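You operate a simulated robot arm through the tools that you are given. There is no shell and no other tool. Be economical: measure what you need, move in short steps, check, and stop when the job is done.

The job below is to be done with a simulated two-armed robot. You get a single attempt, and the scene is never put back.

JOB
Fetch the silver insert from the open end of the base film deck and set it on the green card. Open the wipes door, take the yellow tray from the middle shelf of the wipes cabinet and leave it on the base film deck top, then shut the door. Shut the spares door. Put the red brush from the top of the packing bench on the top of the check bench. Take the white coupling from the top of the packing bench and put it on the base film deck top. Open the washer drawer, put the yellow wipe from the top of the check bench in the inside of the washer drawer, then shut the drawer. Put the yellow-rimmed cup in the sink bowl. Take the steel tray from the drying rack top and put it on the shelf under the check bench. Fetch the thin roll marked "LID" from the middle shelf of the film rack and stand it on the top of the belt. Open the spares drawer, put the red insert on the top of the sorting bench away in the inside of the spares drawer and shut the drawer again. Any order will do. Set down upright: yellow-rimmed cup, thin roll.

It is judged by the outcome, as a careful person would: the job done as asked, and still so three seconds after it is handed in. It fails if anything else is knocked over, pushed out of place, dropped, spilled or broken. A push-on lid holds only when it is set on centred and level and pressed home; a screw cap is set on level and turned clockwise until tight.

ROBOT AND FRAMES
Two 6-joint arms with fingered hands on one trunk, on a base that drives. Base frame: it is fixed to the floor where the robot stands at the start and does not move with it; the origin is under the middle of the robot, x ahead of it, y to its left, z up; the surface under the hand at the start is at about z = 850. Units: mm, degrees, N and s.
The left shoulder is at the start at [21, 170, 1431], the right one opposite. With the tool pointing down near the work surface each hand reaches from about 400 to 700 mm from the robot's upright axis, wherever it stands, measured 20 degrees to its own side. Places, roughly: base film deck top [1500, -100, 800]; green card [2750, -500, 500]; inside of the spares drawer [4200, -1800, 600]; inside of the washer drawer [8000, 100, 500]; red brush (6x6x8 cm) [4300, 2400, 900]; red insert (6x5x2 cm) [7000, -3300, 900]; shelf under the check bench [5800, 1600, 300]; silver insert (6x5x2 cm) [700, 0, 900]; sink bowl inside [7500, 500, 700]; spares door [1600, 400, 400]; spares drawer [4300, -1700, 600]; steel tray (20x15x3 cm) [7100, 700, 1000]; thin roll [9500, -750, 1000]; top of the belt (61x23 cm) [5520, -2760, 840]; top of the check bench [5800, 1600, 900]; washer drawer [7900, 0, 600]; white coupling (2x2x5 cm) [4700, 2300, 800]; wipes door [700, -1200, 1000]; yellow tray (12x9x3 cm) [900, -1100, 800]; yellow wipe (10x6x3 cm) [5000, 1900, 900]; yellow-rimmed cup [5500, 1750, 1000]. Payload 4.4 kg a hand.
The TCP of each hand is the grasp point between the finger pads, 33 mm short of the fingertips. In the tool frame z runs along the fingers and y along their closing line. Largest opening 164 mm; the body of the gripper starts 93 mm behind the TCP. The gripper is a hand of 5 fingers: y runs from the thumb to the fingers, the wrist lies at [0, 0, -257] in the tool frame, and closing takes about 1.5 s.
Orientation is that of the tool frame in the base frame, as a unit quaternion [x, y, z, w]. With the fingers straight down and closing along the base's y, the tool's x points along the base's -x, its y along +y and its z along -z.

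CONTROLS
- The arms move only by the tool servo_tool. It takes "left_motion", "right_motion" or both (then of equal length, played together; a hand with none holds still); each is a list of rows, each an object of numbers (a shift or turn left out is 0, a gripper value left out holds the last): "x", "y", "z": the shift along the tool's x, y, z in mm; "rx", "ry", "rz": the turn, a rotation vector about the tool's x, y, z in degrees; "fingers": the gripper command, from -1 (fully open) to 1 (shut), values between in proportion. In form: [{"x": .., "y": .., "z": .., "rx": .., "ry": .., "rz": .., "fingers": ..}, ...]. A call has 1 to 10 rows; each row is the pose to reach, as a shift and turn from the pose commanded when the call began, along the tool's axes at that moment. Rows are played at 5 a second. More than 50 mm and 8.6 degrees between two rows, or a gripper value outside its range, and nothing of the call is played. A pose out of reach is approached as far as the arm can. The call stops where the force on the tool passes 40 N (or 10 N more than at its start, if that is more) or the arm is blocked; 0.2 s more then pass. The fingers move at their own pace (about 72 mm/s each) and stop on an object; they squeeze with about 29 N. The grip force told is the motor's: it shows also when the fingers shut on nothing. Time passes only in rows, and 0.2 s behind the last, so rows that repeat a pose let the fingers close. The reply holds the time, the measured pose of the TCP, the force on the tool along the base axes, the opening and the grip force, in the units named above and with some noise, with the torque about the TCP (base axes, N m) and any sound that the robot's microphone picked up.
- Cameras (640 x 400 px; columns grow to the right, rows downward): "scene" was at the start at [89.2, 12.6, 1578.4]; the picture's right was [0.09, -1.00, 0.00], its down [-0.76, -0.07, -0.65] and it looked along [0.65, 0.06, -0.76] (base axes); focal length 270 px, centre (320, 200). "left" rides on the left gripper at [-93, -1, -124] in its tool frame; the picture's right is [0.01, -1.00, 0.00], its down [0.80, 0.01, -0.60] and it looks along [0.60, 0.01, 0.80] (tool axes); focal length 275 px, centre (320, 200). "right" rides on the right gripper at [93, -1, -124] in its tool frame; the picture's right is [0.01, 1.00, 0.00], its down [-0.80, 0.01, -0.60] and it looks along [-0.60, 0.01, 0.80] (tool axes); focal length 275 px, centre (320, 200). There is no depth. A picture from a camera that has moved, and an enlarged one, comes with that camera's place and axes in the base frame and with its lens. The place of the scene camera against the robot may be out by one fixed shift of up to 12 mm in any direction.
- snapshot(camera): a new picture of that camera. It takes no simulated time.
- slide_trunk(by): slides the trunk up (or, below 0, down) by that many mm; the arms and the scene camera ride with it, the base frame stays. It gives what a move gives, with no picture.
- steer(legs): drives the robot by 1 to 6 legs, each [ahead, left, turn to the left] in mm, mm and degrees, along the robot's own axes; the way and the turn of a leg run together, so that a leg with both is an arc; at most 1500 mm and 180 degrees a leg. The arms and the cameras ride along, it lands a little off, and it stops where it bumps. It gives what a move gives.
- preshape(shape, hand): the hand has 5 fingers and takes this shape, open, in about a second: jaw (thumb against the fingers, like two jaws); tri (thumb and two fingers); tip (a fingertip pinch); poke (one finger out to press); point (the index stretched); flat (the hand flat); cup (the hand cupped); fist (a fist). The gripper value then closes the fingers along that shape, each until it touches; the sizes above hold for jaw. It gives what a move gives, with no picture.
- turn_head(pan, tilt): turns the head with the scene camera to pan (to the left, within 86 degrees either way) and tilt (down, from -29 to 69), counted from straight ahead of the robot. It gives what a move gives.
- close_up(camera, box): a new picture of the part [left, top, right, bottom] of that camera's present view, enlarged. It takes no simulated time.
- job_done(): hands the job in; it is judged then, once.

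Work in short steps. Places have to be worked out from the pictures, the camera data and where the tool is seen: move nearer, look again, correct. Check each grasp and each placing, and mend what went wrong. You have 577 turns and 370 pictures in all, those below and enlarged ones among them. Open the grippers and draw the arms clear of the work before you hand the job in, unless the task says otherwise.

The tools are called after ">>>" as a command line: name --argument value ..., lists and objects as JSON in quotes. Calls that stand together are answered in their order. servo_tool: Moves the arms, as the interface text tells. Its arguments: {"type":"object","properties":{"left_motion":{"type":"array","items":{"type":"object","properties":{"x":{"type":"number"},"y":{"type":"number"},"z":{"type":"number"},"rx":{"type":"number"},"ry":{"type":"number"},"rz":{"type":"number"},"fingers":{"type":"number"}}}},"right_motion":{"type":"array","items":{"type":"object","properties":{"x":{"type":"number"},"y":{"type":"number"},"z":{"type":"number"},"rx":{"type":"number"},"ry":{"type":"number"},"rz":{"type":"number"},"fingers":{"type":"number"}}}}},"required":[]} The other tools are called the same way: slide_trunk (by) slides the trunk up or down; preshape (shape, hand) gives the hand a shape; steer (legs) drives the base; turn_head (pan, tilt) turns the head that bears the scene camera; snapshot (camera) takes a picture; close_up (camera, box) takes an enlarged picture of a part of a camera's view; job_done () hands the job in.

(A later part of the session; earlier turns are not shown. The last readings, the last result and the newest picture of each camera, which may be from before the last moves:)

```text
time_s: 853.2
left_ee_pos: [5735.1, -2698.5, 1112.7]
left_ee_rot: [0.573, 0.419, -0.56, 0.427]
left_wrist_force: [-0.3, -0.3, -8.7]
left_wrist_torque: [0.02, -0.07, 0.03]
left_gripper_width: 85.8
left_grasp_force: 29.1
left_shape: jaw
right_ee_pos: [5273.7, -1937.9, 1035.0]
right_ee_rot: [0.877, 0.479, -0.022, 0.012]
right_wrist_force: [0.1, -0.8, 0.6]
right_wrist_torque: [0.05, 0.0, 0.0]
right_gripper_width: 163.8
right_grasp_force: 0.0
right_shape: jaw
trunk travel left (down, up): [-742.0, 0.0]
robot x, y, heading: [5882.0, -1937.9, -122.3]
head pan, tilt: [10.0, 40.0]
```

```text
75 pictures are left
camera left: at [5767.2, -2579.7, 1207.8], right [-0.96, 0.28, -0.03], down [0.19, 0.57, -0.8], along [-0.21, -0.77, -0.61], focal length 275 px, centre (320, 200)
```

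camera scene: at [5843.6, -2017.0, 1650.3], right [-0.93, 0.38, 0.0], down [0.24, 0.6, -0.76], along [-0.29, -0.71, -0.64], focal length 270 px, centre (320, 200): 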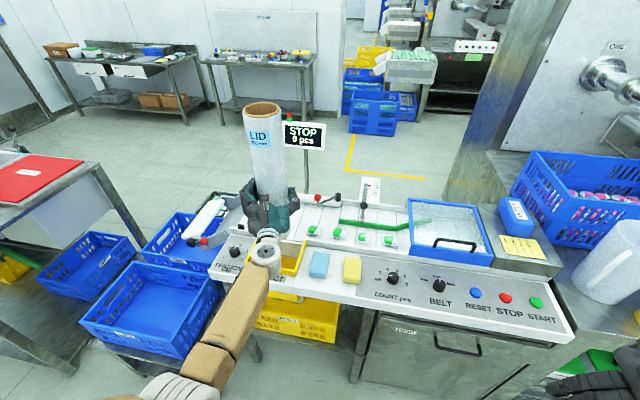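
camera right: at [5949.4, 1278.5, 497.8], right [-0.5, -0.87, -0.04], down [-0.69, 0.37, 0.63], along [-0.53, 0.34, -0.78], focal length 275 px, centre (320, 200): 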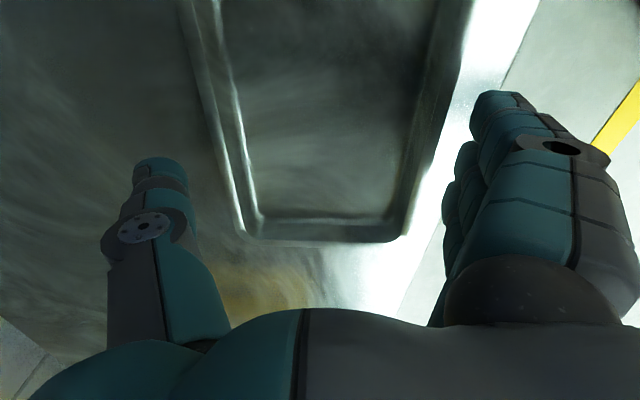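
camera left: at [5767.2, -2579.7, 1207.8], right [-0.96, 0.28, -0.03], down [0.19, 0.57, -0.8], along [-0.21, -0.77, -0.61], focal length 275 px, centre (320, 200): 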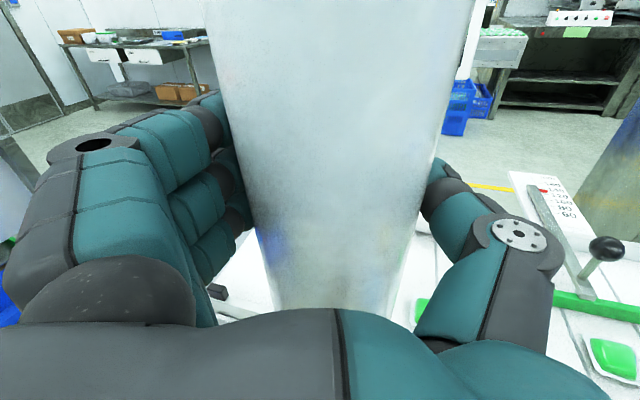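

Four small packs lie on the front half of the belt, further right. I advance the last 158 with a small left shift.

>>> steer --legs '[[156, 22, 0]]'

>>> snapshot --camera "scene"

>>> snapshot --camera "left"

```text
time_s: 854.6
left_ee_pos: [5674.8, -2838.9, 1112.6]
left_ee_rot: [0.573, 0.42, -0.559, 0.428]
left_wrist_force: [-0.8, -0.4, -9.9]
left_wrist_torque: [-0.01, -0.09, 0.0]
left_gripper_width: 85.9
left_grasp_force: 29.1
left_shape: jaw
right_ee_pos: [5211.2, -2077.9, 1035.5]
right_ee_rot: [0.877, 0.48, -0.022, 0.012]
right_wrist_force: [-0.2, -0.3, -0.5]
right_wrist_torque: [0.04, -0.01, 0.05]
right_gripper_width: 163.9
right_grasp_force: 0.0
right_shape: jaw
trunk travel left (down, up): [-742.0, 0.0]
robot x, y, heading: [5817.7, -2073.8, -122.2]
head pan, tilt: [10.0, 40.0]
```

```text
74 pictures are left
camera scene: at [5781.8, -2157.0, 1650.3], right [-0.93, 0.38, 0.0], down [0.24, 0.6, -0.76], along [-0.29, -0.71, -0.64], focal length 270 px, centre (320, 200)
```

scene: 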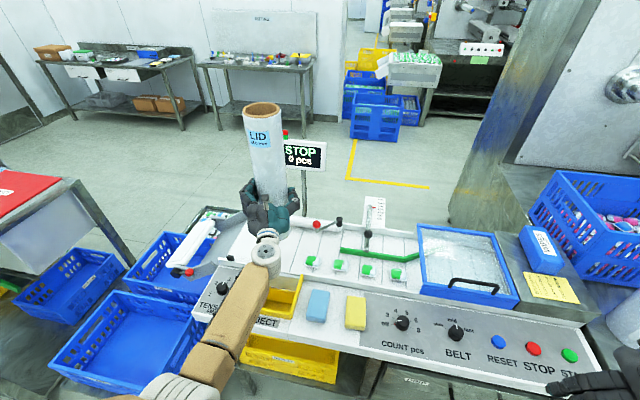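

```text
73 pictures are left
camera left: at [5706.4, -2719.7, 1207.4], right [-0.96, 0.28, -0.03], down [0.19, 0.57, -0.79], along [-0.2, -0.77, -0.61], focal length 275 px, centre (320, 200)
```

left: 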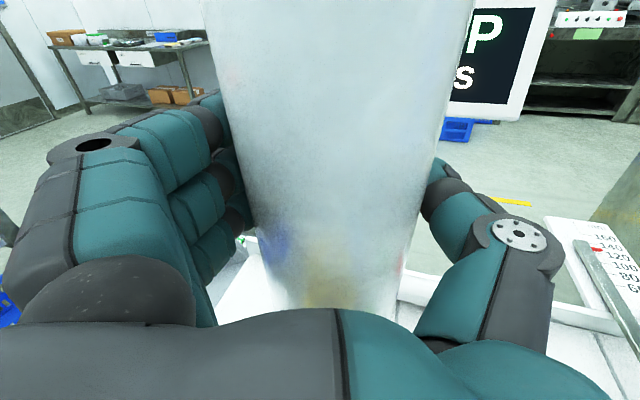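

Over the belt at a=6334, b=379. I lower with the trunk in steps until contact.

>>> slide_trunk --by -65

>>> slide_trunk --by -12

>>> slide_trunk --by -8

```text
time_s: 855.6
left_ee_pos: [5675.3, -2837.8, 1048.1]
left_ee_rot: [0.572, 0.42, -0.559, 0.428]
left_wrist_force: [0.8, 0.3, -9.9]
left_wrist_torque: [0.02, -0.07, -0.01]
left_gripper_width: 85.9
left_grasp_force: 29.0
left_shape: jaw
right_ee_pos: [5212.1, -2078.5, 970.3]
right_ee_rot: [0.877, 0.48, -0.023, 0.011]
right_wrist_force: [-0.3, 0.3, -0.7]
right_wrist_torque: [0.02, -0.02, -0.01]
right_gripper_width: 163.6
right_grasp_force: 0.0
right_shape: jaw
trunk travel left (down, up): [-677.0, 65.0]
robot x, y, heading: [5818.6, -2071.7, -122.1]
head pan, tilt: [10.0, 40.0]
```

```text
time_s: 856.2
left_ee_pos: [5676.0, -2837.2, 1035.8]
left_ee_rot: [0.572, 0.421, -0.56, 0.428]
left_wrist_force: [0.3, -0.4, -8.5]
left_wrist_torque: [0.03, -0.1, 0.01]
left_gripper_width: 86.1
left_grasp_force: 29.1
left_shape: jaw
right_ee_pos: [5211.8, -2077.9, 957.4]
right_ee_rot: [0.877, 0.48, -0.023, 0.011]
right_wrist_force: [0.5, 0.8, 0.3]
right_wrist_torque: [-0.05, 0.0, 0.0]
right_gripper_width: 164.0
right_grasp_force: 0.2
right_shape: jaw
trunk travel left (down, up): [-665.0, 77.0]
robot x, y, heading: [5819.8, -2070.3, -122.1]
head pan, tilt: [10.0, 40.0]
```

```text
time_s: 856.8
left_ee_pos: [5675.8, -2837.5, 1027.8]
left_ee_rot: [0.572, 0.42, -0.56, 0.427]
left_wrist_force: [0.2, 0.1, -9.4]
left_wrist_torque: [0.02, 0.0, 0.03]
left_gripper_width: 85.8
left_grasp_force: 28.6
left_shape: jaw
right_ee_pos: [5212.1, -2077.5, 950.6]
right_ee_rot: [0.877, 0.48, -0.024, 0.012]
right_wrist_force: [-0.4, 1.1, 0.5]
right_wrist_torque: [0.0, -0.01, 0.0]
right_gripper_width: 163.9
right_grasp_force: 0.1
right_shape: jaw
trunk travel left (down, up): [-657.0, 85.0]
robot x, y, heading: [5815.5, -2071.8, -122.4]
head pan, tilt: [10.0, 40.0]
```

>>> slide_trunk --by -6

>>> slide_trunk --by -6

>>> close_up --camera "scene" --box '[190, 90, 430, 300]'

```text
time_s: 857.4
left_ee_pos: [5675.4, -2838.1, 1028.3]
left_ee_rot: [0.569, 0.419, -0.561, 0.43]
left_wrist_force: [0.1, -3.9, 9.0]
left_wrist_torque: [-0.01, 0.04, 0.05]
left_gripper_width: 85.8
left_grasp_force: 28.8
left_shape: jaw
right_ee_pos: [5212.3, -2077.8, 944.3]
right_ee_rot: [0.877, 0.48, -0.024, 0.012]
right_wrist_force: [0.8, -0.2, -0.3]
right_wrist_torque: [0.02, -0.02, 0.03]
right_gripper_width: 163.9
right_grasp_force: 0.1
right_shape: jaw
trunk travel left (down, up): [-651.0, 91.0]
robot x, y, heading: [5819.0, -2072.9, -122.0]
head pan, tilt: [10.0, 40.0]
```

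```text
time_s: 857.9
left_ee_pos: [5675.5, -2836.9, 1026.7]
left_ee_rot: [0.567, 0.418, -0.563, 0.432]
left_wrist_force: [1.2, -11.1, 31.4]
left_wrist_torque: [-0.27, 0.14, 0.07]
left_gripper_width: 85.9
left_grasp_force: 29.0
left_shape: jaw
right_ee_pos: [5212.3, -2075.8, 938.8]
right_ee_rot: [0.877, 0.48, -0.025, 0.013]
right_wrist_force: [0.1, 0.0, -0.8]
right_wrist_torque: [0.01, 0.01, 0.03]
right_gripper_width: 163.9
right_grasp_force: 0.1
right_shape: jaw
trunk travel left (down, up): [-645.0, 97.0]
robot x, y, heading: [5815.8, -2074.3, -122.3]
head pan, tilt: [10.0, 40.0]
```

```text
1.90 times, centred on (310, 195) of scene
camera zoom: at [5783.2, -2153.1, 1553.9], right [-0.93, 0.38, 0.0], down [0.24, 0.59, -0.77], along [-0.29, -0.71, -0.64], focal length 515 px, centre (339, 210)
```

zoom: 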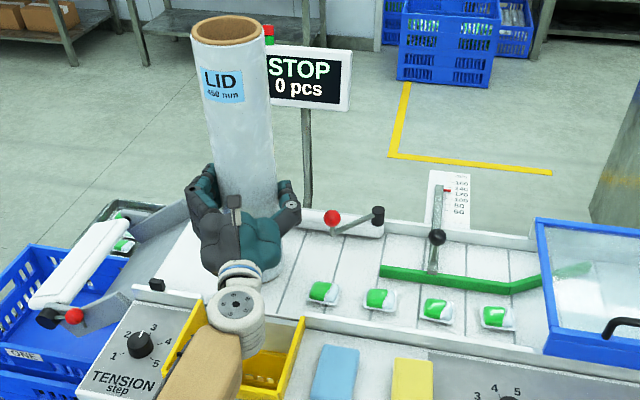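

Contact with the belt. I ease up 6 and open slowly.

>>> slide_trunk --by 7

>>> servo_tool --left_motion '[{"fingers": -0.08}, {"fingers": -0.15}, {"fingers": -0.25}, {"fingers": -0.4}, {"fingers": -0.5}, {"fingers": -0.5}]'

>>> close_up --camera "scene" --box '[190, 90, 430, 300]'

```text
time_s: 858.5
left_ee_pos: [5675.6, -2835.8, 1026.9]
left_ee_rot: [0.57, 0.42, -0.561, 0.429]
left_wrist_force: [0.7, -9.1, 19.9]
left_wrist_torque: [-0.48, 0.0, 0.04]
left_gripper_width: 86.0
left_grasp_force: 28.8
left_shape: jaw
right_ee_pos: [5212.7, -2075.5, 947.6]
right_ee_rot: [0.877, 0.48, -0.025, 0.013]
right_wrist_force: [0.6, 0.4, 0.2]
right_wrist_torque: [-0.05, 0.01, -0.01]
right_gripper_width: 163.9
right_grasp_force: 0.1
right_shape: jaw
trunk travel left (down, up): [-652.0, 90.0]
robot x, y, heading: [5819.8, -2073.1, -122.1]
head pan, tilt: [10.0, 40.0]
```

```text
time_s: 859.9
left_ee_pos: [5676.1, -2835.7, 1023.4]
left_ee_rot: [0.572, 0.42, -0.559, 0.429]
left_wrist_force: [-0.1, 0.2, -0.4]
left_wrist_torque: [0.01, 0.04, 0.01]
left_gripper_width: 122.4
left_grasp_force: 0.2
left_shape: jaw
right_ee_pos: [5211.9, -2076.4, 945.1]
right_ee_rot: [0.877, 0.48, -0.023, 0.011]
right_wrist_force: [0.1, 0.2, -0.3]
right_wrist_torque: [-0.05, 0.03, 0.04]
right_gripper_width: 163.9
right_grasp_force: 0.0
right_shape: jaw
trunk travel left (down, up): [-652.0, 90.0]
robot x, y, heading: [5822.6, -2075.7, -122.0]
head pan, tilt: [10.0, 40.0]
```

```text
1.90 times, centred on (310, 195) of scene
camera zoom: at [5782.3, -2155.4, 1560.4], right [-0.93, 0.38, 0.0], down [0.24, 0.6, -0.77], along [-0.29, -0.71, -0.64], focal length 515 px, centre (339, 210)
```

zoom: 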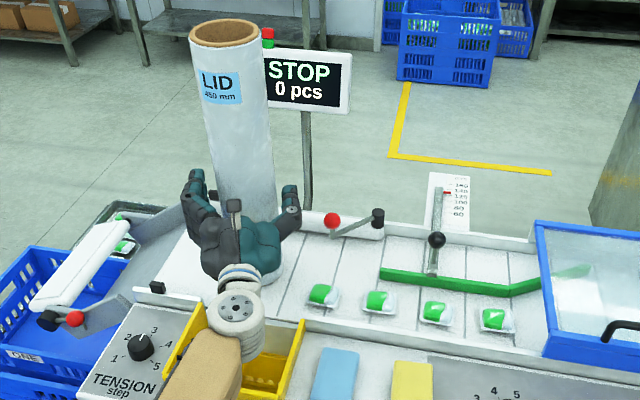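

The roll stands upright on the belt. I withdraw straight along the hand's axis.

>>> steer --legs '[[-240, -68, 0]]'

>>> snapshot --camera "scene"

```text
time_s: 861.7
left_ee_pos: [5752.3, -2588.5, 1024.6]
left_ee_rot: [0.571, 0.421, -0.559, 0.43]
left_wrist_force: [0.9, 0.2, 0.0]
left_wrist_torque: [0.04, 0.02, 0.01]
left_gripper_width: 122.5
left_grasp_force: 0.1
left_shape: jaw
right_ee_pos: [5286.9, -1830.9, 945.7]
right_ee_rot: [0.876, 0.481, -0.024, 0.012]
right_wrist_force: [0.2, -0.4, -0.6]
right_wrist_torque: [-0.03, -0.02, 0.04]
right_gripper_width: 163.8
right_grasp_force: 0.1
right_shape: jaw
trunk travel left (down, up): [-652.0, 90.0]
robot x, y, heading: [5900.1, -1827.8, -122.0]
head pan, tilt: [10.0, 40.0]
```

```text
70 pictures are left
camera scene: at [5857.5, -1906.7, 1560.5], right [-0.93, 0.37, 0.0], down [0.24, 0.6, -0.77], along [-0.29, -0.71, -0.64], focal length 270 px, centre (320, 200)
```

scene: 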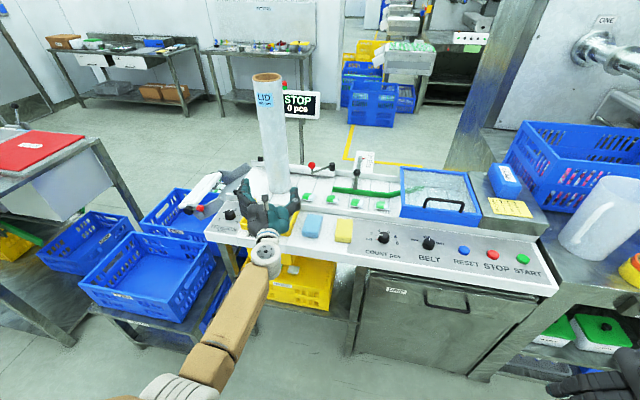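

The roll stands well. I back off, restore the left hand downward and bring the right hand forward for the red insert.

>>> steer --legs '[[-500, 0, 0]]'

>>> slide_trunk --by 90

>>> servo_tool --left_motion '[{"rx": 5, "x": 20}, {"rx": 10, "x": 40}, {"rx": 15, "x": 60}, {"rx": 15, "x": 90}, {"rx": 15, "x": 115}, {"rx": 15, "x": 115}, {"rx": 15, "x": 115}, {"rx": 15, "x": 115}, {"rx": 15, "x": 115}]' --right_motion '[{"x": -36, "y": 23}, {"x": -72, "y": 50}, {"x": -107, "y": 80}, {"x": -140, "y": 112}, {"x": -172, "y": 146}, {"x": -202, "y": 181}, {"x": -230, "y": 218}, {"x": -254, "y": 255}, {"x": -276, "y": 291}]'

>>> servo_tool --left_motion '[{"z": -15, "x": -8, "ry": 8.5}, {"z": -30, "x": -16, "ry": 17}, {"z": -46, "x": -24, "ry": 25.5}, {"z": -62, "x": -32, "ry": 34}, {"z": -79, "x": -40, "ry": 42.5}, {"z": -96, "x": -48, "ry": 51}, {"z": -113, "x": -56, "ry": 59.5}, {"z": -130, "x": -64, "ry": 68}, {"z": -148, "x": -70, "ry": 76.5}, {"z": -165, "x": -75, "ry": 85}]'

```text
time_s: 864.6
left_ee_pos: [6012.3, -2177.6, 1024.0]
left_ee_rot: [0.57, 0.422, -0.559, 0.43]
left_wrist_force: [-1.0, 0.8, 0.2]
left_wrist_torque: [-0.02, -0.01, 0.04]
left_gripper_width: 122.7
left_grasp_force: 0.1
left_shape: jaw
right_ee_pos: [5543.2, -1421.5, 944.4]
right_ee_rot: [0.876, 0.482, -0.023, 0.012]
right_wrist_force: [0.2, -0.3, 0.4]
right_wrist_torque: [-0.05, 0.03, 0.03]
right_gripper_width: 163.9
right_grasp_force: 0.1
right_shape: jaw
trunk travel left (down, up): [-652.0, 90.0]
robot x, y, heading: [6152.4, -1414.4, -121.8]
head pan, tilt: [10.0, 40.0]
```

```text
time_s: 865.9
left_ee_pos: [6012.1, -2178.8, 1113.9]
left_ee_rot: [0.57, 0.422, -0.558, 0.43]
left_wrist_force: [-2.2, 0.1, -0.2]
left_wrist_torque: [-0.02, -0.02, 0.0]
left_gripper_width: 122.4
left_grasp_force: 0.1
left_shape: jaw
right_ee_pos: [5543.8, -1421.6, 1034.4]
right_ee_rot: [0.876, 0.482, -0.023, 0.012]
right_wrist_force: [0.6, -0.8, -0.3]
right_wrist_torque: [0.01, 0.01, 0.04]
right_gripper_width: 163.8
right_grasp_force: 0.1
right_shape: jaw
trunk travel left (down, up): [-742.0, 0.0]
robot x, y, heading: [6149.1, -1417.2, -121.6]
head pan, tilt: [10.0, 40.0]
```

```text
time_s: 867.9
left_ee_pos: [6013.2, -2179.9, 1001.0]
left_ee_rot: [0.623, 0.344, -0.609, 0.351]
left_wrist_force: [0.4, 0.0, -0.5]
left_wrist_torque: [0.03, 0.03, -0.01]
left_gripper_width: 122.4
left_grasp_force: 0.2
left_shape: jaw
right_ee_pos: [5640.6, -1811.8, 1047.2]
right_ee_rot: [0.875, 0.483, -0.023, 0.011]
right_wrist_force: [-0.3, -1.2, 0.4]
right_wrist_torque: [0.02, 0.01, -0.02]
right_gripper_width: 163.8
right_grasp_force: 0.1
right_shape: jaw
trunk travel left (down, up): [-742.0, 0.0]
robot x, y, heading: [6157.1, -1412.7, -122.0]
head pan, tilt: [10.0, 40.0]
```

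```text
time_s: 870.1
left_ee_pos: [6099.3, -2038.8, 1075.7]
left_ee_rot: [0.87, 0.492, -0.027, 0.026]
left_wrist_force: [0.0, 0.6, -0.7]
left_wrist_torque: [-0.02, -0.01, 0.01]
left_gripper_width: 122.9
left_grasp_force: 0.1
left_shape: jaw
left hand out of reach, approached as far as the arm can: row 2
right_ee_pos: [5639.2, -1811.0, 1047.5]
right_ee_rot: [0.875, 0.483, -0.023, 0.012]
right_wrist_force: [0.2, 0.1, 0.5]
right_wrist_torque: [0.0, -0.02, -0.01]
right_gripper_width: 163.7
right_grasp_force: 0.0
right_shape: jaw
trunk travel left (down, up): [-742.0, 0.0]
robot x, y, heading: [6153.3, -1412.8, -122.0]
head pan, tilt: [10.0, 40.0]
```

I travel to the sorting bench, turning so that the right hand leads.

>>> steer --legs '[[0, 1450, 0], [0, 150, 35]]'

>>> servo_tool --right_motion '[{"rz": 7}, {"rz": 14}, {"rz": 21}, {"rz": 28}, {"rz": 35}]'

>>> turn_head --pan -15 --tilt 40

>>> snapshot --camera "scene"

```text
time_s: 879.1
left_ee_pos: [7854.8, -2788.7, 1075.5]
left_ee_rot: [0.684, 0.729, -0.02, 0.033]
left_wrist_force: [0.3, -0.1, 0.3]
left_wrist_torque: [0.0, 0.04, 0.02]
left_gripper_width: 122.7
left_grasp_force: 0.1
left_shape: jaw
right_ee_pos: [7348.5, -2862.2, 1047.8]
right_ee_rot: [0.693, 0.72, -0.02, 0.018]
right_wrist_force: [-0.4, 0.5, 0.9]
right_wrist_torque: [-0.01, 0.0, -0.07]
right_gripper_width: 163.9
right_grasp_force: 0.1
right_shape: jaw
trunk travel left (down, up): [-742.0, 0.0]
robot x, y, heading: [7546.2, -2243.6, -87.5]
head pan, tilt: [10.0, 40.0]
```

```text
time_s: 880.3
left_ee_pos: [7854.2, -2787.7, 1075.8]
left_ee_rot: [0.684, 0.729, -0.019, 0.034]
left_wrist_force: [0.5, -0.2, 0.1]
left_wrist_torque: [0.0, 0.01, 0.02]
left_gripper_width: 122.5
left_grasp_force: 0.1
left_shape: jaw
right_ee_pos: [7347.4, -2862.1, 1046.7]
right_ee_rot: [0.878, 0.479, -0.012, 0.023]
right_wrist_force: [-0.7, 0.4, 0.1]
right_wrist_torque: [0.01, -0.01, 0.0]
right_gripper_width: 163.9
right_grasp_force: 0.1
right_shape: jaw
trunk travel left (down, up): [-742.0, 0.0]
robot x, y, heading: [7542.9, -2243.1, -87.2]
head pan, tilt: [10.0, 40.0]
```

```text
time_s: 881.2
left_ee_pos: [7854.0, -2787.1, 1075.5]
left_ee_rot: [0.684, 0.729, -0.02, 0.033]
left_wrist_force: [0.1, -0.3, 0.9]
left_wrist_torque: [0.02, 0.01, 0.02]
left_gripper_width: 122.6
left_grasp_force: 0.1
left_shape: jaw
right_ee_pos: [7347.2, -2862.0, 1048.3]
right_ee_rot: [0.878, 0.479, -0.013, 0.022]
right_wrist_force: [0.1, 0.2, -0.3]
right_wrist_torque: [-0.03, 0.01, -0.01]
right_gripper_width: 164.1
right_grasp_force: 0.1
right_shape: jaw
trunk travel left (down, up): [-742.0, 0.0]
robot x, y, heading: [7544.7, -2243.3, -87.3]
head pan, tilt: [-15.0, 40.0]
```

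```text
69 pictures are left
camera scene: at [7526.3, -2333.1, 1650.5], right [-0.98, 0.21, 0.0], down [0.14, 0.63, -0.77], along [-0.16, -0.75, -0.64], focal length 270 px, centre (320, 200)
```

scene: 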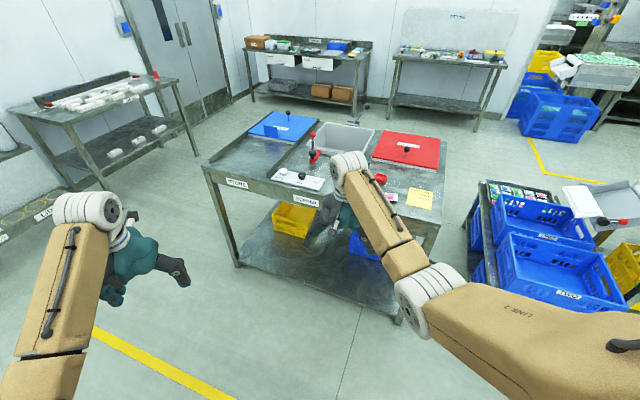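

The red insert is near (7000, -3367). I approach it.

>>> steer --legs '[[360, -365, 0]]'

>>> snapshot --camera "right"

```text
time_s: 884.2
left_ee_pos: [7513.7, -3172.7, 1075.1]
left_ee_rot: [0.679, 0.733, -0.019, 0.034]
left_wrist_force: [0.5, 0.1, 0.2]
left_wrist_torque: [0.02, 0.01, 0.01]
left_gripper_width: 122.7
left_grasp_force: 0.0
left_shape: jaw
right_ee_pos: [7007.3, -3253.7, 1046.9]
right_ee_rot: [0.874, 0.485, -0.013, 0.023]
right_wrist_force: [0.0, -0.3, 0.6]
right_wrist_torque: [0.02, -0.02, 0.02]
right_gripper_width: 163.8
right_grasp_force: 0.1
right_shape: jaw
trunk travel left (down, up): [-742.0, 0.0]
robot x, y, heading: [7195.1, -2635.3, -86.2]
head pan, tilt: [-15.0, 40.0]
```

```text
68 pictures are left
camera right: at [7056.9, -3167.6, 1166.1], right [0.86, -0.52, 0.03], down [-0.42, -0.65, 0.63], along [-0.31, -0.55, -0.77], focal length 275 px, centre (320, 200)
```

right: 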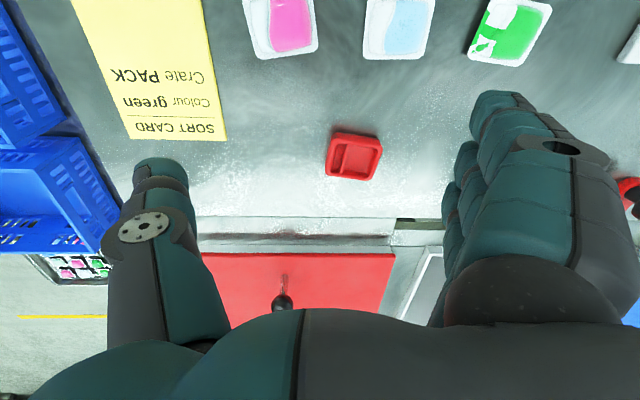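

I move over the insert and rotate 12° to match it.

>>> steer --legs '[[86, -5, 0]]'

>>> servo_tool --right_motion '[{"rz": 6, "z": 30, "fingers": -0.3}, {"rz": 12, "z": 60}, {"rz": 12, "z": 90}, {"rz": 12, "z": 90}]'

>>> snapshot --camera "right"

```text
time_s: 885.3
left_ee_pos: [7512.3, -3259.7, 1075.2]
left_ee_rot: [0.679, 0.733, -0.019, 0.034]
left_wrist_force: [0.1, -1.2, -0.1]
left_wrist_torque: [0.05, 0.01, 0.01]
left_gripper_width: 122.7
left_grasp_force: 0.0
left_shape: jaw
right_ee_pos: [7006.8, -3338.4, 1045.5]
right_ee_rot: [0.875, 0.484, -0.013, 0.022]
right_wrist_force: [0.3, -0.5, -0.1]
right_wrist_torque: [0.06, 0.0, -0.04]
right_gripper_width: 163.8
right_grasp_force: 0.0
right_shape: jaw
trunk travel left (down, up): [-742.0, 0.0]
robot x, y, heading: [7193.6, -2720.8, -86.7]
head pan, tilt: [-15.0, 40.0]
```

```text
time_s: 886.3
left_ee_pos: [7512.2, -3257.9, 1075.3]
left_ee_rot: [0.679, 0.733, -0.019, 0.033]
left_wrist_force: [0.3, 0.1, 0.1]
left_wrist_torque: [-0.01, -0.01, -0.01]
left_gripper_width: 122.8
left_grasp_force: 0.0
left_shape: jaw
right_ee_pos: [7006.3, -3344.2, 956.4]
right_ee_rot: [0.92, 0.39, -0.011, 0.024]
right_wrist_force: [-0.4, 1.2, -0.3]
right_wrist_torque: [0.01, 0.03, 0.0]
right_gripper_width: 107.5
right_grasp_force: 0.0
right_shape: jaw
trunk travel left (down, up): [-742.0, 0.0]
robot x, y, heading: [7195.1, -2723.3, -86.6]
head pan, tilt: [-15.0, 40.0]
```

```text
67 pictures are left
camera right: at [7071.0, -3270.7, 1076.0], right [0.73, -0.69, 0.04], down [-0.55, -0.55, 0.63], along [-0.41, -0.48, -0.78], focal length 275 px, centre (320, 200)
```

right: 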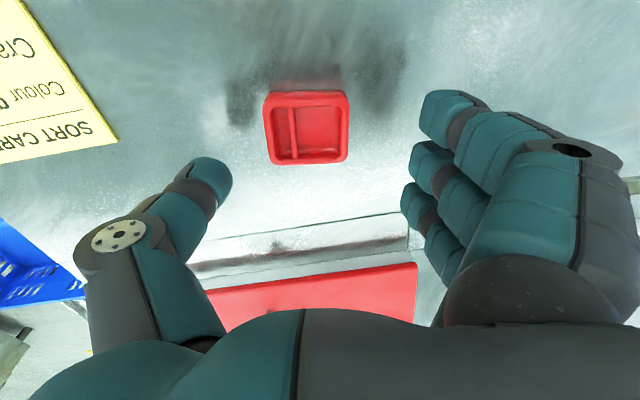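

Aligned. I shift 5 mm and lower toward the bench with force checks.

>>> servo_tool --right_motion '[{"y": -5, "x": 3, "z": 20}, {"y": -5, "x": 3, "z": 40}, {"y": -5, "x": 3, "z": 50}, {"y": -5, "x": 3, "z": 58}, {"y": -5, "x": 3, "z": 66}]'

>>> snapshot --camera "right"

```text
time_s: 887.2
left_ee_pos: [7512.4, -3256.6, 1075.8]
left_ee_rot: [0.679, 0.733, -0.02, 0.033]
left_wrist_force: [-0.5, 0.1, -0.4]
left_wrist_torque: [0.02, -0.04, 0.0]
left_gripper_width: 122.8
left_grasp_force: 0.0
left_shape: jaw
right_ee_pos: [7010.2, -3346.5, 915.2]
right_ee_rot: [0.92, 0.392, -0.012, 0.03]
right_wrist_force: [4.2, 7.2, 24.3]
right_wrist_torque: [1.89, 1.28, -0.68]
right_gripper_width: 109.5
right_grasp_force: 0.0
right_shape: jaw
trunk travel left (down, up): [-742.0, 0.0]
robot x, y, heading: [7196.9, -2723.0, -86.8]
head pan, tilt: [-15.0, 40.0]
stopped in row 4 (right hand): the force on the tool passed its limit at 48 N (the readings are from after the stop); the commanded pose is now the measured one
```

```text
66 pictures are left
camera right: at [7074.1, -3272.0, 1033.6], right [0.73, -0.68, 0.05], down [-0.55, -0.54, 0.64], along [-0.41, -0.49, -0.77], focal length 275 px, centre (320, 200)
```

right: 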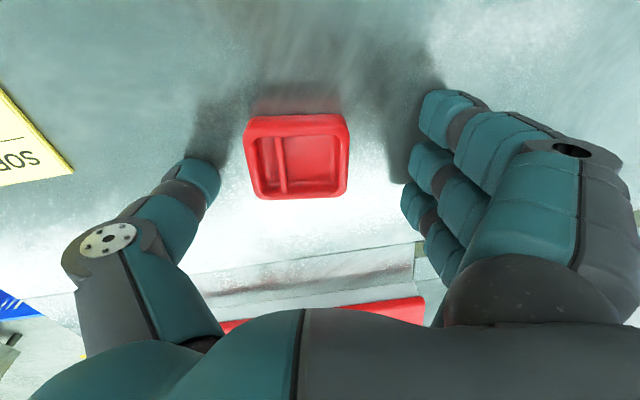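

The thumb tip touches the bench (top ≈ 876). I ease up 3 and close on the insert.

>>> servo_tool --right_motion '[{"z": -3}, {"z": -3, "fingers": 0}, {"z": -3, "fingers": 0.3}, {"z": -3, "fingers": 0.6}, {"z": -3, "fingers": 1}, {"z": -3, "fingers": 1}, {"z": -3, "fingers": 1}]'

>>> snapshot --camera "right"

```text
time_s: 888.9
left_ee_pos: [7512.6, -3256.5, 1076.3]
left_ee_rot: [0.679, 0.733, -0.019, 0.034]
left_wrist_force: [0.4, -0.2, -0.4]
left_wrist_torque: [0.02, -0.05, -0.01]
left_gripper_width: 122.8
left_grasp_force: 0.1
left_shape: jaw
right_ee_pos: [7008.9, -3347.1, 916.2]
right_ee_rot: [0.919, 0.392, -0.013, 0.031]
right_wrist_force: [-2.6, -5.4, 24.6]
right_wrist_torque: [0.94, 0.82, 0.32]
right_gripper_width: 48.4
right_grasp_force: 29.2
right_shape: jaw
trunk travel left (down, up): [-742.0, 0.0]
robot x, y, heading: [7194.2, -2716.6, -86.4]
head pan, tilt: [-15.0, 40.0]
```

```text
65 pictures are left
camera right: at [7073.3, -3271.3, 1034.9], right [0.73, -0.68, 0.05], down [-0.55, -0.54, 0.64], along [-0.41, -0.49, -0.77], focal length 275 px, centre (320, 200)
```

right: 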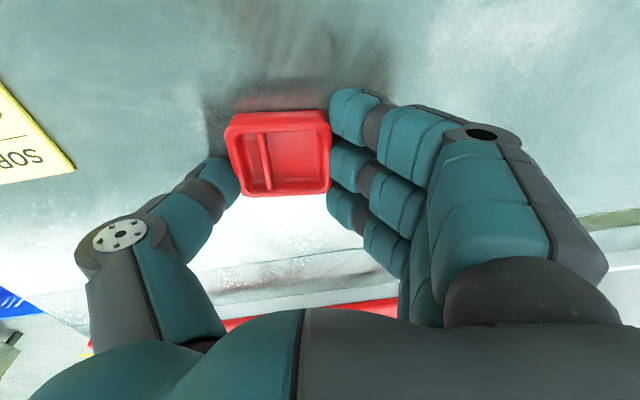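

Gripped at 48 mm. I lift it clear and back out of the bench.

>>> servo_tool --right_motion '[{"z": -35}, {"z": -75}, {"z": -115}, {"z": -130}]'

>>> snapshot --camera "right"

>>> steer --legs '[[-650, 0, 0]]'

```text
time_s: 889.9
left_ee_pos: [7513.2, -3258.5, 1076.2]
left_ee_rot: [0.679, 0.733, -0.02, 0.034]
left_wrist_force: [0.2, 0.9, -0.5]
left_wrist_torque: [-0.02, -0.01, 0.02]
left_gripper_width: 122.7
left_grasp_force: 0.0
left_shape: jaw
right_ee_pos: [7008.9, -3338.5, 1043.6]
right_ee_rot: [0.919, 0.392, -0.012, 0.029]
right_wrist_force: [0.0, 1.1, 0.1]
right_wrist_torque: [-0.02, -0.02, 0.0]
right_gripper_width: 48.8
right_grasp_force: 28.7
right_shape: jaw
trunk travel left (down, up): [-742.0, 0.0]
robot x, y, heading: [7197.0, -2721.1, -86.5]
head pan, tilt: [-15.0, 40.0]
```

```text
64 pictures are left
camera right: at [7073.4, -3264.4, 1162.3], right [0.73, -0.68, 0.04], down [-0.55, -0.54, 0.63], along [-0.41, -0.49, -0.77], focal length 275 px, centre (320, 200)
```

right: 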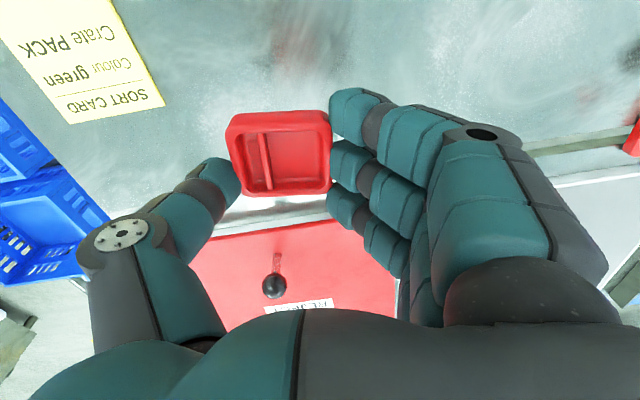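

```text
time_s: 893.5
left_ee_pos: [7471.1, -2614.1, 1075.6]
left_ee_rot: [0.682, 0.731, -0.02, 0.034]
left_wrist_force: [0.0, 0.1, -0.1]
left_wrist_torque: [-0.02, 0.0, 0.01]
left_gripper_width: 122.6
left_grasp_force: 0.1
left_shape: jaw
right_ee_pos: [6967.2, -2691.5, 1042.7]
right_ee_rot: [0.921, 0.389, -0.012, 0.03]
right_wrist_force: [-0.8, 0.1, 0.1]
right_wrist_torque: [-0.02, 0.03, -0.03]
right_gripper_width: 49.1
right_grasp_force: 29.0
right_shape: jaw
trunk travel left (down, up): [-742.0, 0.0]
robot x, y, heading: [7159.7, -2071.5, -86.8]
head pan, tilt: [-15.0, 40.0]
```

Held. I go along the aisle to the spares drawer.

>>> steer --legs '[[-100, 0, -33.5], [0, -1450, 0], [0, -1400, 0]]'

>>> turn_head --pan 15 --tilt 32

>>> snapshot --camera "scene"

```text
time_s: 909.2
left_ee_pos: [4661.0, -949.6, 1075.2]
left_ee_rot: [0.89, 0.455, -0.03, 0.025]
left_wrist_force: [0.1, 0.6, -0.9]
left_wrist_torque: [0.03, -0.02, -0.02]
left_gripper_width: 123.0
left_grasp_force: 0.1
left_shape: jaw
right_ee_pos: [4222.8, -689.3, 1043.7]
right_ee_rot: [0.998, 0.053, -0.022, 0.023]
right_wrist_force: [0.1, -0.7, -1.0]
right_wrist_torque: [-0.03, -0.01, 0.0]
right_gripper_width: 49.0
right_grasp_force: 29.3
right_shape: jaw
trunk travel left (down, up): [-742.0, 0.0]
robot x, y, heading: [4763.3, -332.4, -126.4]
head pan, tilt: [-15.0, 40.0]
```

```text
time_s: 910.2
left_ee_pos: [4661.3, -950.7, 1075.8]
left_ee_rot: [0.889, 0.457, -0.029, 0.026]
left_wrist_force: [0.8, 0.1, -0.8]
left_wrist_torque: [-0.01, -0.01, 0.0]
left_gripper_width: 122.9
left_grasp_force: 0.1
left_shape: jaw
right_ee_pos: [4222.8, -689.0, 1043.6]
right_ee_rot: [0.998, 0.054, -0.02, 0.024]
right_wrist_force: [-0.2, -1.1, -0.6]
right_wrist_torque: [0.02, -0.01, 0.02]
right_gripper_width: 48.9
right_grasp_force: 29.1
right_shape: jaw
trunk travel left (down, up): [-742.0, 0.0]
robot x, y, heading: [4760.9, -332.3, -126.6]
head pan, tilt: [15.0, 32.0]
```

```text
63 pictures are left
camera scene: at [4725.7, -418.5, 1662.7], right [-0.93, 0.37, 0.0], down [0.2, 0.49, -0.85], along [-0.31, -0.79, -0.53], focal length 270 px, centre (320, 200)
```

scene: 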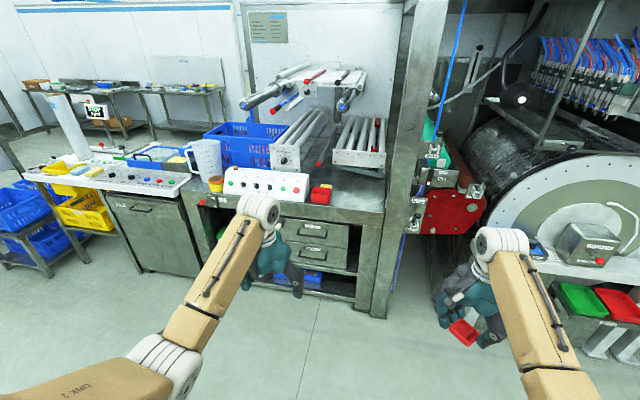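

>>> close_up --camera "scene" --box '[220, 170, 400, 310]'

```text
2.86 times, centred on (310, 240) of scene
camera zoom: at [4725.7, -418.5, 1662.7], right [-0.93, 0.37, 0.0], down [0.2, 0.49, -0.85], along [-0.31, -0.79, -0.53], focal length 773 px, centre (349, 86)
```

zoom: 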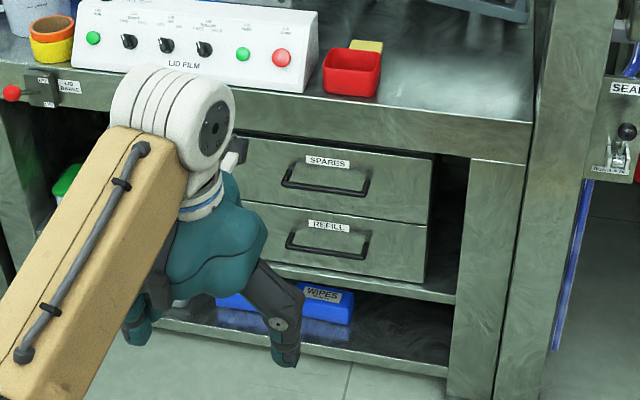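

SPARES is the upper drawer. I square up, lower the trunk and pitch/roll the left hand as for the washer drawer.

>>> steer --legs '[[0, 40, 6.6]]'

>>> slide_trunk --by -331

>>> servo_tool --left_motion '[{"x": -20, "z": 8, "ry": -8.5}, {"x": -40, "z": 16, "ry": -17}, {"x": -60, "z": 24, "ry": -25.5}, {"x": -80, "z": 32, "ry": -34}, {"x": -100, "z": 40, "ry": -42.5}, {"x": -120, "z": 48, "ry": -51}, {"x": -140, "z": 56, "ry": -59.5}, {"x": -150, "z": 64, "ry": -68}, {"x": -160, "z": 72, "ry": -76.5}, {"x": -170, "z": 75, "ry": -85}]'

>>> servo_tool --left_motion '[{"rz": 8.5, "fingers": -0.2}, {"rz": 17}, {"rz": 25.5}, {"rz": 34}, {"rz": 42.5}, {"rz": 51}, {"rz": 59.5}, {"rz": 68}, {"rz": 76.5}, {"rz": 85}]'

>>> snapshot --camera "left"

>>> snapshot --camera "scene"

```text
time_s: 911.1
left_ee_pos: [4767.9, -981.6, 1075.4]
left_ee_rot: [0.861, 0.507, -0.028, 0.025]
left_wrist_force: [-0.1, -0.3, -0.4]
left_wrist_torque: [0.05, 0.06, 0.0]
left_gripper_width: 123.0
left_grasp_force: 0.0
left_shape: jaw
right_ee_pos: [4302.2, -771.8, 1042.9]
right_ee_rot: [0.993, 0.112, -0.02, 0.025]
right_wrist_force: [0.8, -0.9, 0.2]
right_wrist_torque: [0.07, 0.06, -0.02]
right_gripper_width: 48.9
right_grasp_force: 29.4
right_shape: jaw
trunk travel left (down, up): [-742.0, 0.0]
robot x, y, heading: [4797.3, -352.2, -119.7]
head pan, tilt: [15.0, 32.0]
```

```text
time_s: 914.4
left_ee_pos: [4766.2, -979.7, 745.3]
left_ee_rot: [0.861, 0.506, -0.029, 0.027]
left_wrist_force: [-1.1, 0.7, 1.1]
left_wrist_torque: [0.0, -0.04, 0.0]
left_gripper_width: 122.5
left_grasp_force: 0.1
left_shape: jaw
right_ee_pos: [4301.5, -770.6, 712.8]
right_ee_rot: [0.993, 0.111, -0.02, 0.025]
right_wrist_force: [-0.8, -0.4, -0.4]
right_wrist_torque: [-0.03, 0.01, 0.0]
right_gripper_width: 48.8
right_grasp_force: 29.1
right_shape: jaw
trunk travel left (down, up): [-411.0, 331.0]
robot x, y, heading: [4799.0, -355.6, -120.1]
head pan, tilt: [15.0, 32.0]
```

```text
time_s: 916.6
left_ee_pos: [4671.3, -1123.6, 682.2]
left_ee_rot: [0.638, 0.35, -0.599, 0.334]
left_wrist_force: [0.9, -0.1, 0.3]
left_wrist_torque: [0.01, 0.0, -0.01]
left_gripper_width: 122.6
left_grasp_force: 0.1
left_shape: jaw
left hand out of reach, approached as far as the arm can: row 9, 10
right_ee_pos: [4300.6, -771.8, 711.3]
right_ee_rot: [0.993, 0.111, -0.02, 0.024]
right_wrist_force: [0.0, -0.2, -0.8]
right_wrist_torque: [-0.02, -0.02, -0.02]
right_gripper_width: 48.9
right_grasp_force: 28.9
right_shape: jaw
trunk travel left (down, up): [-411.0, 331.0]
robot x, y, heading: [4803.1, -355.6, -119.7]
head pan, tilt: [15.0, 32.0]
```

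```text
time_s: 918.8
left_ee_pos: [4681.2, -1133.4, 682.9]
left_ee_rot: [0.694, -0.155, -0.199, 0.674]
left_wrist_force: [0.8, -0.1, 0.2]
left_wrist_torque: [0.03, 0.01, 0.01]
left_gripper_width: 99.5
left_grasp_force: 0.1
left_shape: jaw
right_ee_pos: [4301.8, -770.8, 712.1]
right_ee_rot: [0.993, 0.11, -0.019, 0.024]
right_wrist_force: [0.1, -0.2, -0.4]
right_wrist_torque: [-0.01, -0.03, -0.04]
right_gripper_width: 48.8
right_grasp_force: 28.9
right_shape: jaw
trunk travel left (down, up): [-411.0, 331.0]
robot x, y, heading: [4797.8, -351.5, -119.5]
head pan, tilt: [15.0, 32.0]
```

```text
61 pictures are left
camera left: at [4660.8, -980.0, 690.4], right [-0.04, 0.04, -1.0], down [0.99, 0.14, -0.04], along [0.14, -0.99, -0.04], focal length 275 px, centre (320, 200)
```

left: 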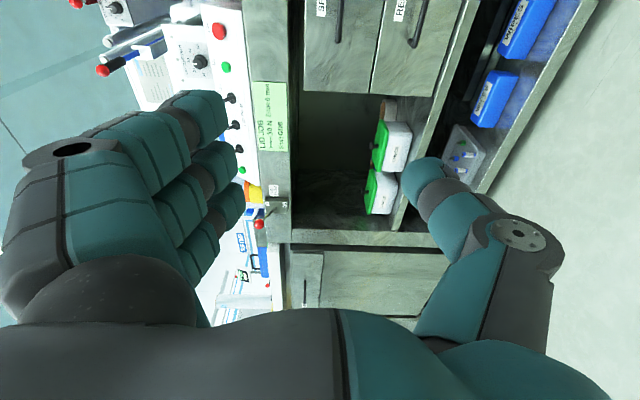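

```text
60 pictures are left
camera scene: at [4761.1, -460.6, 1331.0], right [-0.97, 0.26, 0.0], down [0.14, 0.51, -0.85], along [-0.22, -0.82, -0.53], focal length 270 px, centre (320, 200)
```

scene: 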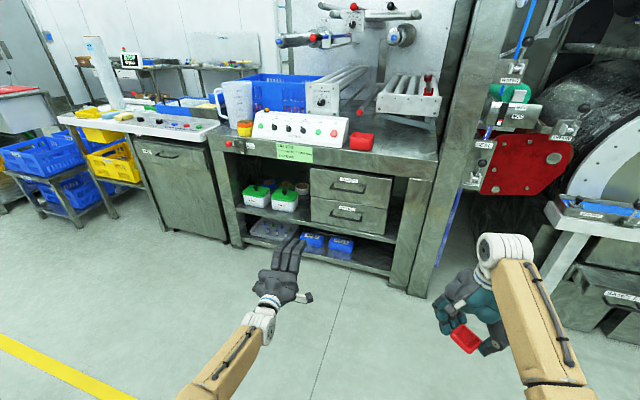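

I approach the SPARES handle and view it with the left camera.

>>> steer --legs '[[360, -105, 0]]'

>>> snapshot --camera "left"

```text
time_s: 921.2
left_ee_pos: [4408.9, -1398.8, 683.4]
left_ee_rot: [0.694, -0.154, -0.2, 0.674]
left_wrist_force: [-0.3, -0.4, -0.3]
left_wrist_torque: [0.03, -0.01, -0.05]
left_gripper_width: 99.4
left_grasp_force: 0.0
left_shape: jaw
right_ee_pos: [4027.6, -1036.1, 711.8]
right_ee_rot: [0.993, 0.111, -0.02, 0.025]
right_wrist_force: [-0.5, 0.4, -0.8]
right_wrist_torque: [-0.03, 0.02, 0.01]
right_gripper_width: 48.7
right_grasp_force: 29.3
right_shape: jaw
trunk travel left (down, up): [-411.0, 331.0]
robot x, y, heading: [4524.9, -621.0, -120.3]
head pan, tilt: [15.0, 32.0]
```

```text
59 pictures are left
camera left: at [4388.5, -1245.7, 690.2], right [-0.04, 0.04, -1.0], down [0.99, 0.14, -0.04], along [0.14, -0.99, -0.04], focal length 275 px, centre (320, 200)
```

left: 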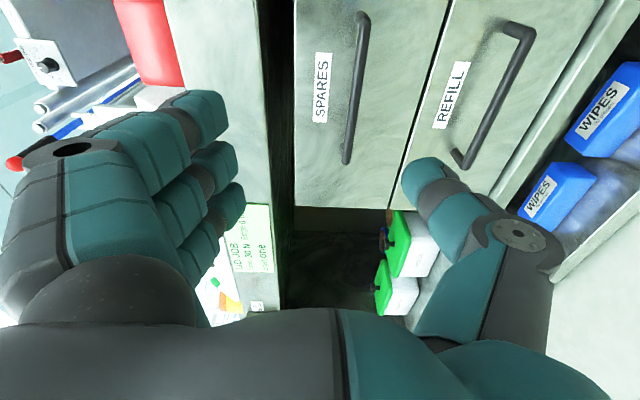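

The handle centre is at about (4323, -1549, 647). I pull the right hand back for safety, lower 36, and advance.

>>> servo_tool --right_motion '[{"x": 26, "y": -27}, {"x": 52, "y": -54}, {"x": 78, "y": -82}, {"x": 103, "y": -109}]'

>>> slide_trunk --by -36

>>> steer --legs '[[150, 0, 0]]'

>>> snapshot --camera "left"

```text
time_s: 922.2
left_ee_pos: [4410.5, -1397.5, 683.5]
left_ee_rot: [0.694, -0.154, -0.2, 0.674]
left_wrist_force: [-1.1, 0.1, 0.3]
left_wrist_torque: [0.04, -0.03, 0.02]
left_gripper_width: 99.1
left_grasp_force: 0.1
left_shape: jaw
right_ee_pos: [4101.7, -910.0, 695.6]
right_ee_rot: [0.993, 0.111, -0.021, 0.027]
right_wrist_force: [-0.2, 0.6, -0.4]
right_wrist_torque: [0.0, -0.01, 0.01]
right_gripper_width: 48.9
right_grasp_force: 28.7
right_shape: jaw
right hand out of reach, approached as far as the arm can: row 4
trunk travel left (down, up): [-411.0, 331.0]
robot x, y, heading: [4524.9, -623.6, -119.8]
head pan, tilt: [15.0, 32.0]
```

```text
time_s: 923.0
left_ee_pos: [4410.2, -1398.4, 647.4]
left_ee_rot: [0.694, -0.155, -0.2, 0.674]
left_wrist_force: [0.1, 0.0, -0.1]
left_wrist_torque: [0.0, 0.03, -0.01]
left_gripper_width: 99.4
left_grasp_force: 0.0
left_shape: jaw
right_ee_pos: [4103.0, -910.8, 656.6]
right_ee_rot: [0.993, 0.112, -0.02, 0.026]
right_wrist_force: [0.3, 0.6, -0.2]
right_wrist_torque: [-0.01, 0.02, -0.02]
right_gripper_width: 48.7
right_grasp_force: 28.6
right_shape: jaw
trunk travel left (down, up): [-375.0, 367.0]
robot x, y, heading: [4524.4, -616.7, -119.7]
head pan, tilt: [15.0, 32.0]
```

```text
time_s: 924.4
left_ee_pos: [4337.1, -1526.9, 646.2]
left_ee_rot: [0.694, -0.152, -0.198, 0.675]
left_wrist_force: [-0.2, -0.7, 0.2]
left_wrist_torque: [0.01, 0.0, 0.0]
left_gripper_width: 99.5
left_grasp_force: 0.0
left_shape: jaw
right_ee_pos: [4030.3, -1038.4, 655.5]
right_ee_rot: [0.993, 0.112, -0.019, 0.025]
right_wrist_force: [-0.4, 0.5, -0.4]
right_wrist_torque: [0.01, -0.01, -0.04]
right_gripper_width: 49.0
right_grasp_force: 29.2
right_shape: jaw
trunk travel left (down, up): [-375.0, 367.0]
robot x, y, heading: [4450.0, -750.5, -119.7]
head pan, tilt: [15.0, 32.0]
```

```text
58 pictures are left
camera left: at [4316.9, -1373.7, 654.1], right [-0.04, 0.04, -1.0], down [0.99, 0.14, -0.04], along [0.14, -0.99, -0.04], focal length 275 px, centre (320, 200)
```

left: 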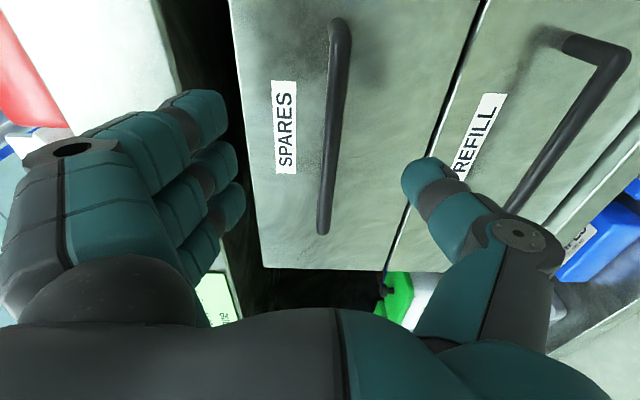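

The bar lies between fingers and thumb. I advance until the tips touch the front.

>>> steer --legs '[[45, 0, 0]]'

>>> snapshot --camera "left"

```text
time_s: 925.3
left_ee_pos: [4315.2, -1567.7, 645.6]
left_ee_rot: [0.695, -0.154, -0.199, 0.673]
left_wrist_force: [-0.4, -0.5, 0.0]
left_wrist_torque: [-0.04, -0.03, 0.01]
left_gripper_width: 99.2
left_grasp_force: 0.1
left_shape: jaw
right_ee_pos: [4006.8, -1077.6, 654.9]
right_ee_rot: [0.993, 0.111, -0.019, 0.025]
right_wrist_force: [-0.4, 0.3, -0.1]
right_wrist_torque: [0.02, -0.01, -0.01]
right_gripper_width: 48.6
right_grasp_force: 29.2
right_shape: jaw
trunk travel left (down, up): [-375.0, 367.0]
robot x, y, heading: [4429.7, -786.6, -120.0]
head pan, tilt: [15.0, 32.0]
```

```text
57 pictures are left
camera left: at [4293.7, -1413.5, 654.0], right [-0.04, 0.04, -1.0], down [0.99, 0.14, -0.04], along [0.14, -0.99, -0.04], focal length 275 px, centre (320, 200)
```

left: 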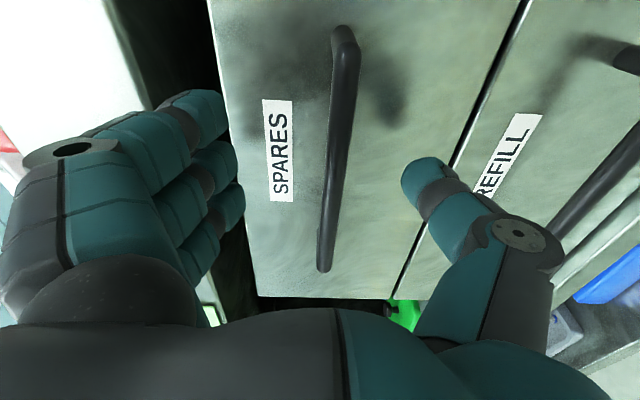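

>>> steer --legs '[[25, 0, 0]]'

>>> snapshot --camera "left"

```text
time_s: 926.1
left_ee_pos: [4302.0, -1587.0, 645.3]
left_ee_rot: [0.695, -0.154, -0.199, 0.674]
left_wrist_force: [0.0, -0.3, 0.6]
left_wrist_torque: [-0.01, -0.02, -0.02]
left_gripper_width: 99.1
left_grasp_force: 0.0
left_shape: jaw
right_ee_pos: [3994.1, -1099.7, 654.8]
right_ee_rot: [0.993, 0.112, -0.019, 0.025]
right_wrist_force: [0.0, 0.3, -0.5]
right_wrist_torque: [-0.01, 0.01, -0.04]
right_gripper_width: 49.1
right_grasp_force: 29.3
right_shape: jaw
trunk travel left (down, up): [-375.0, 367.0]
robot x, y, heading: [4413.9, -810.8, -120.1]
head pan, tilt: [15.0, 32.0]
```

```text
56 pictures are left
camera left: at [4280.9, -1435.2, 654.0], right [-0.04, 0.04, -1.0], down [0.99, 0.14, -0.04], along [0.14, -0.99, -0.04], focal length 275 px, centre (320, 200)
```

left: 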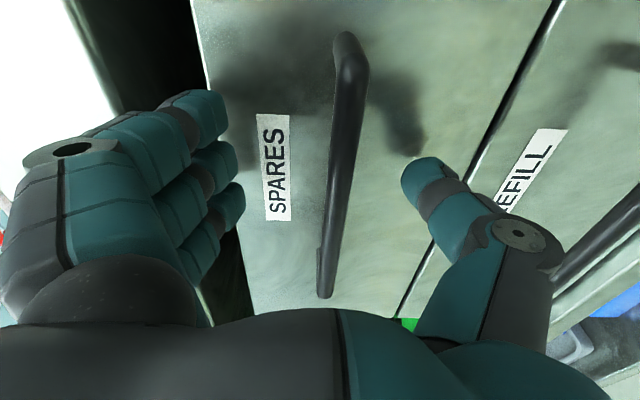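

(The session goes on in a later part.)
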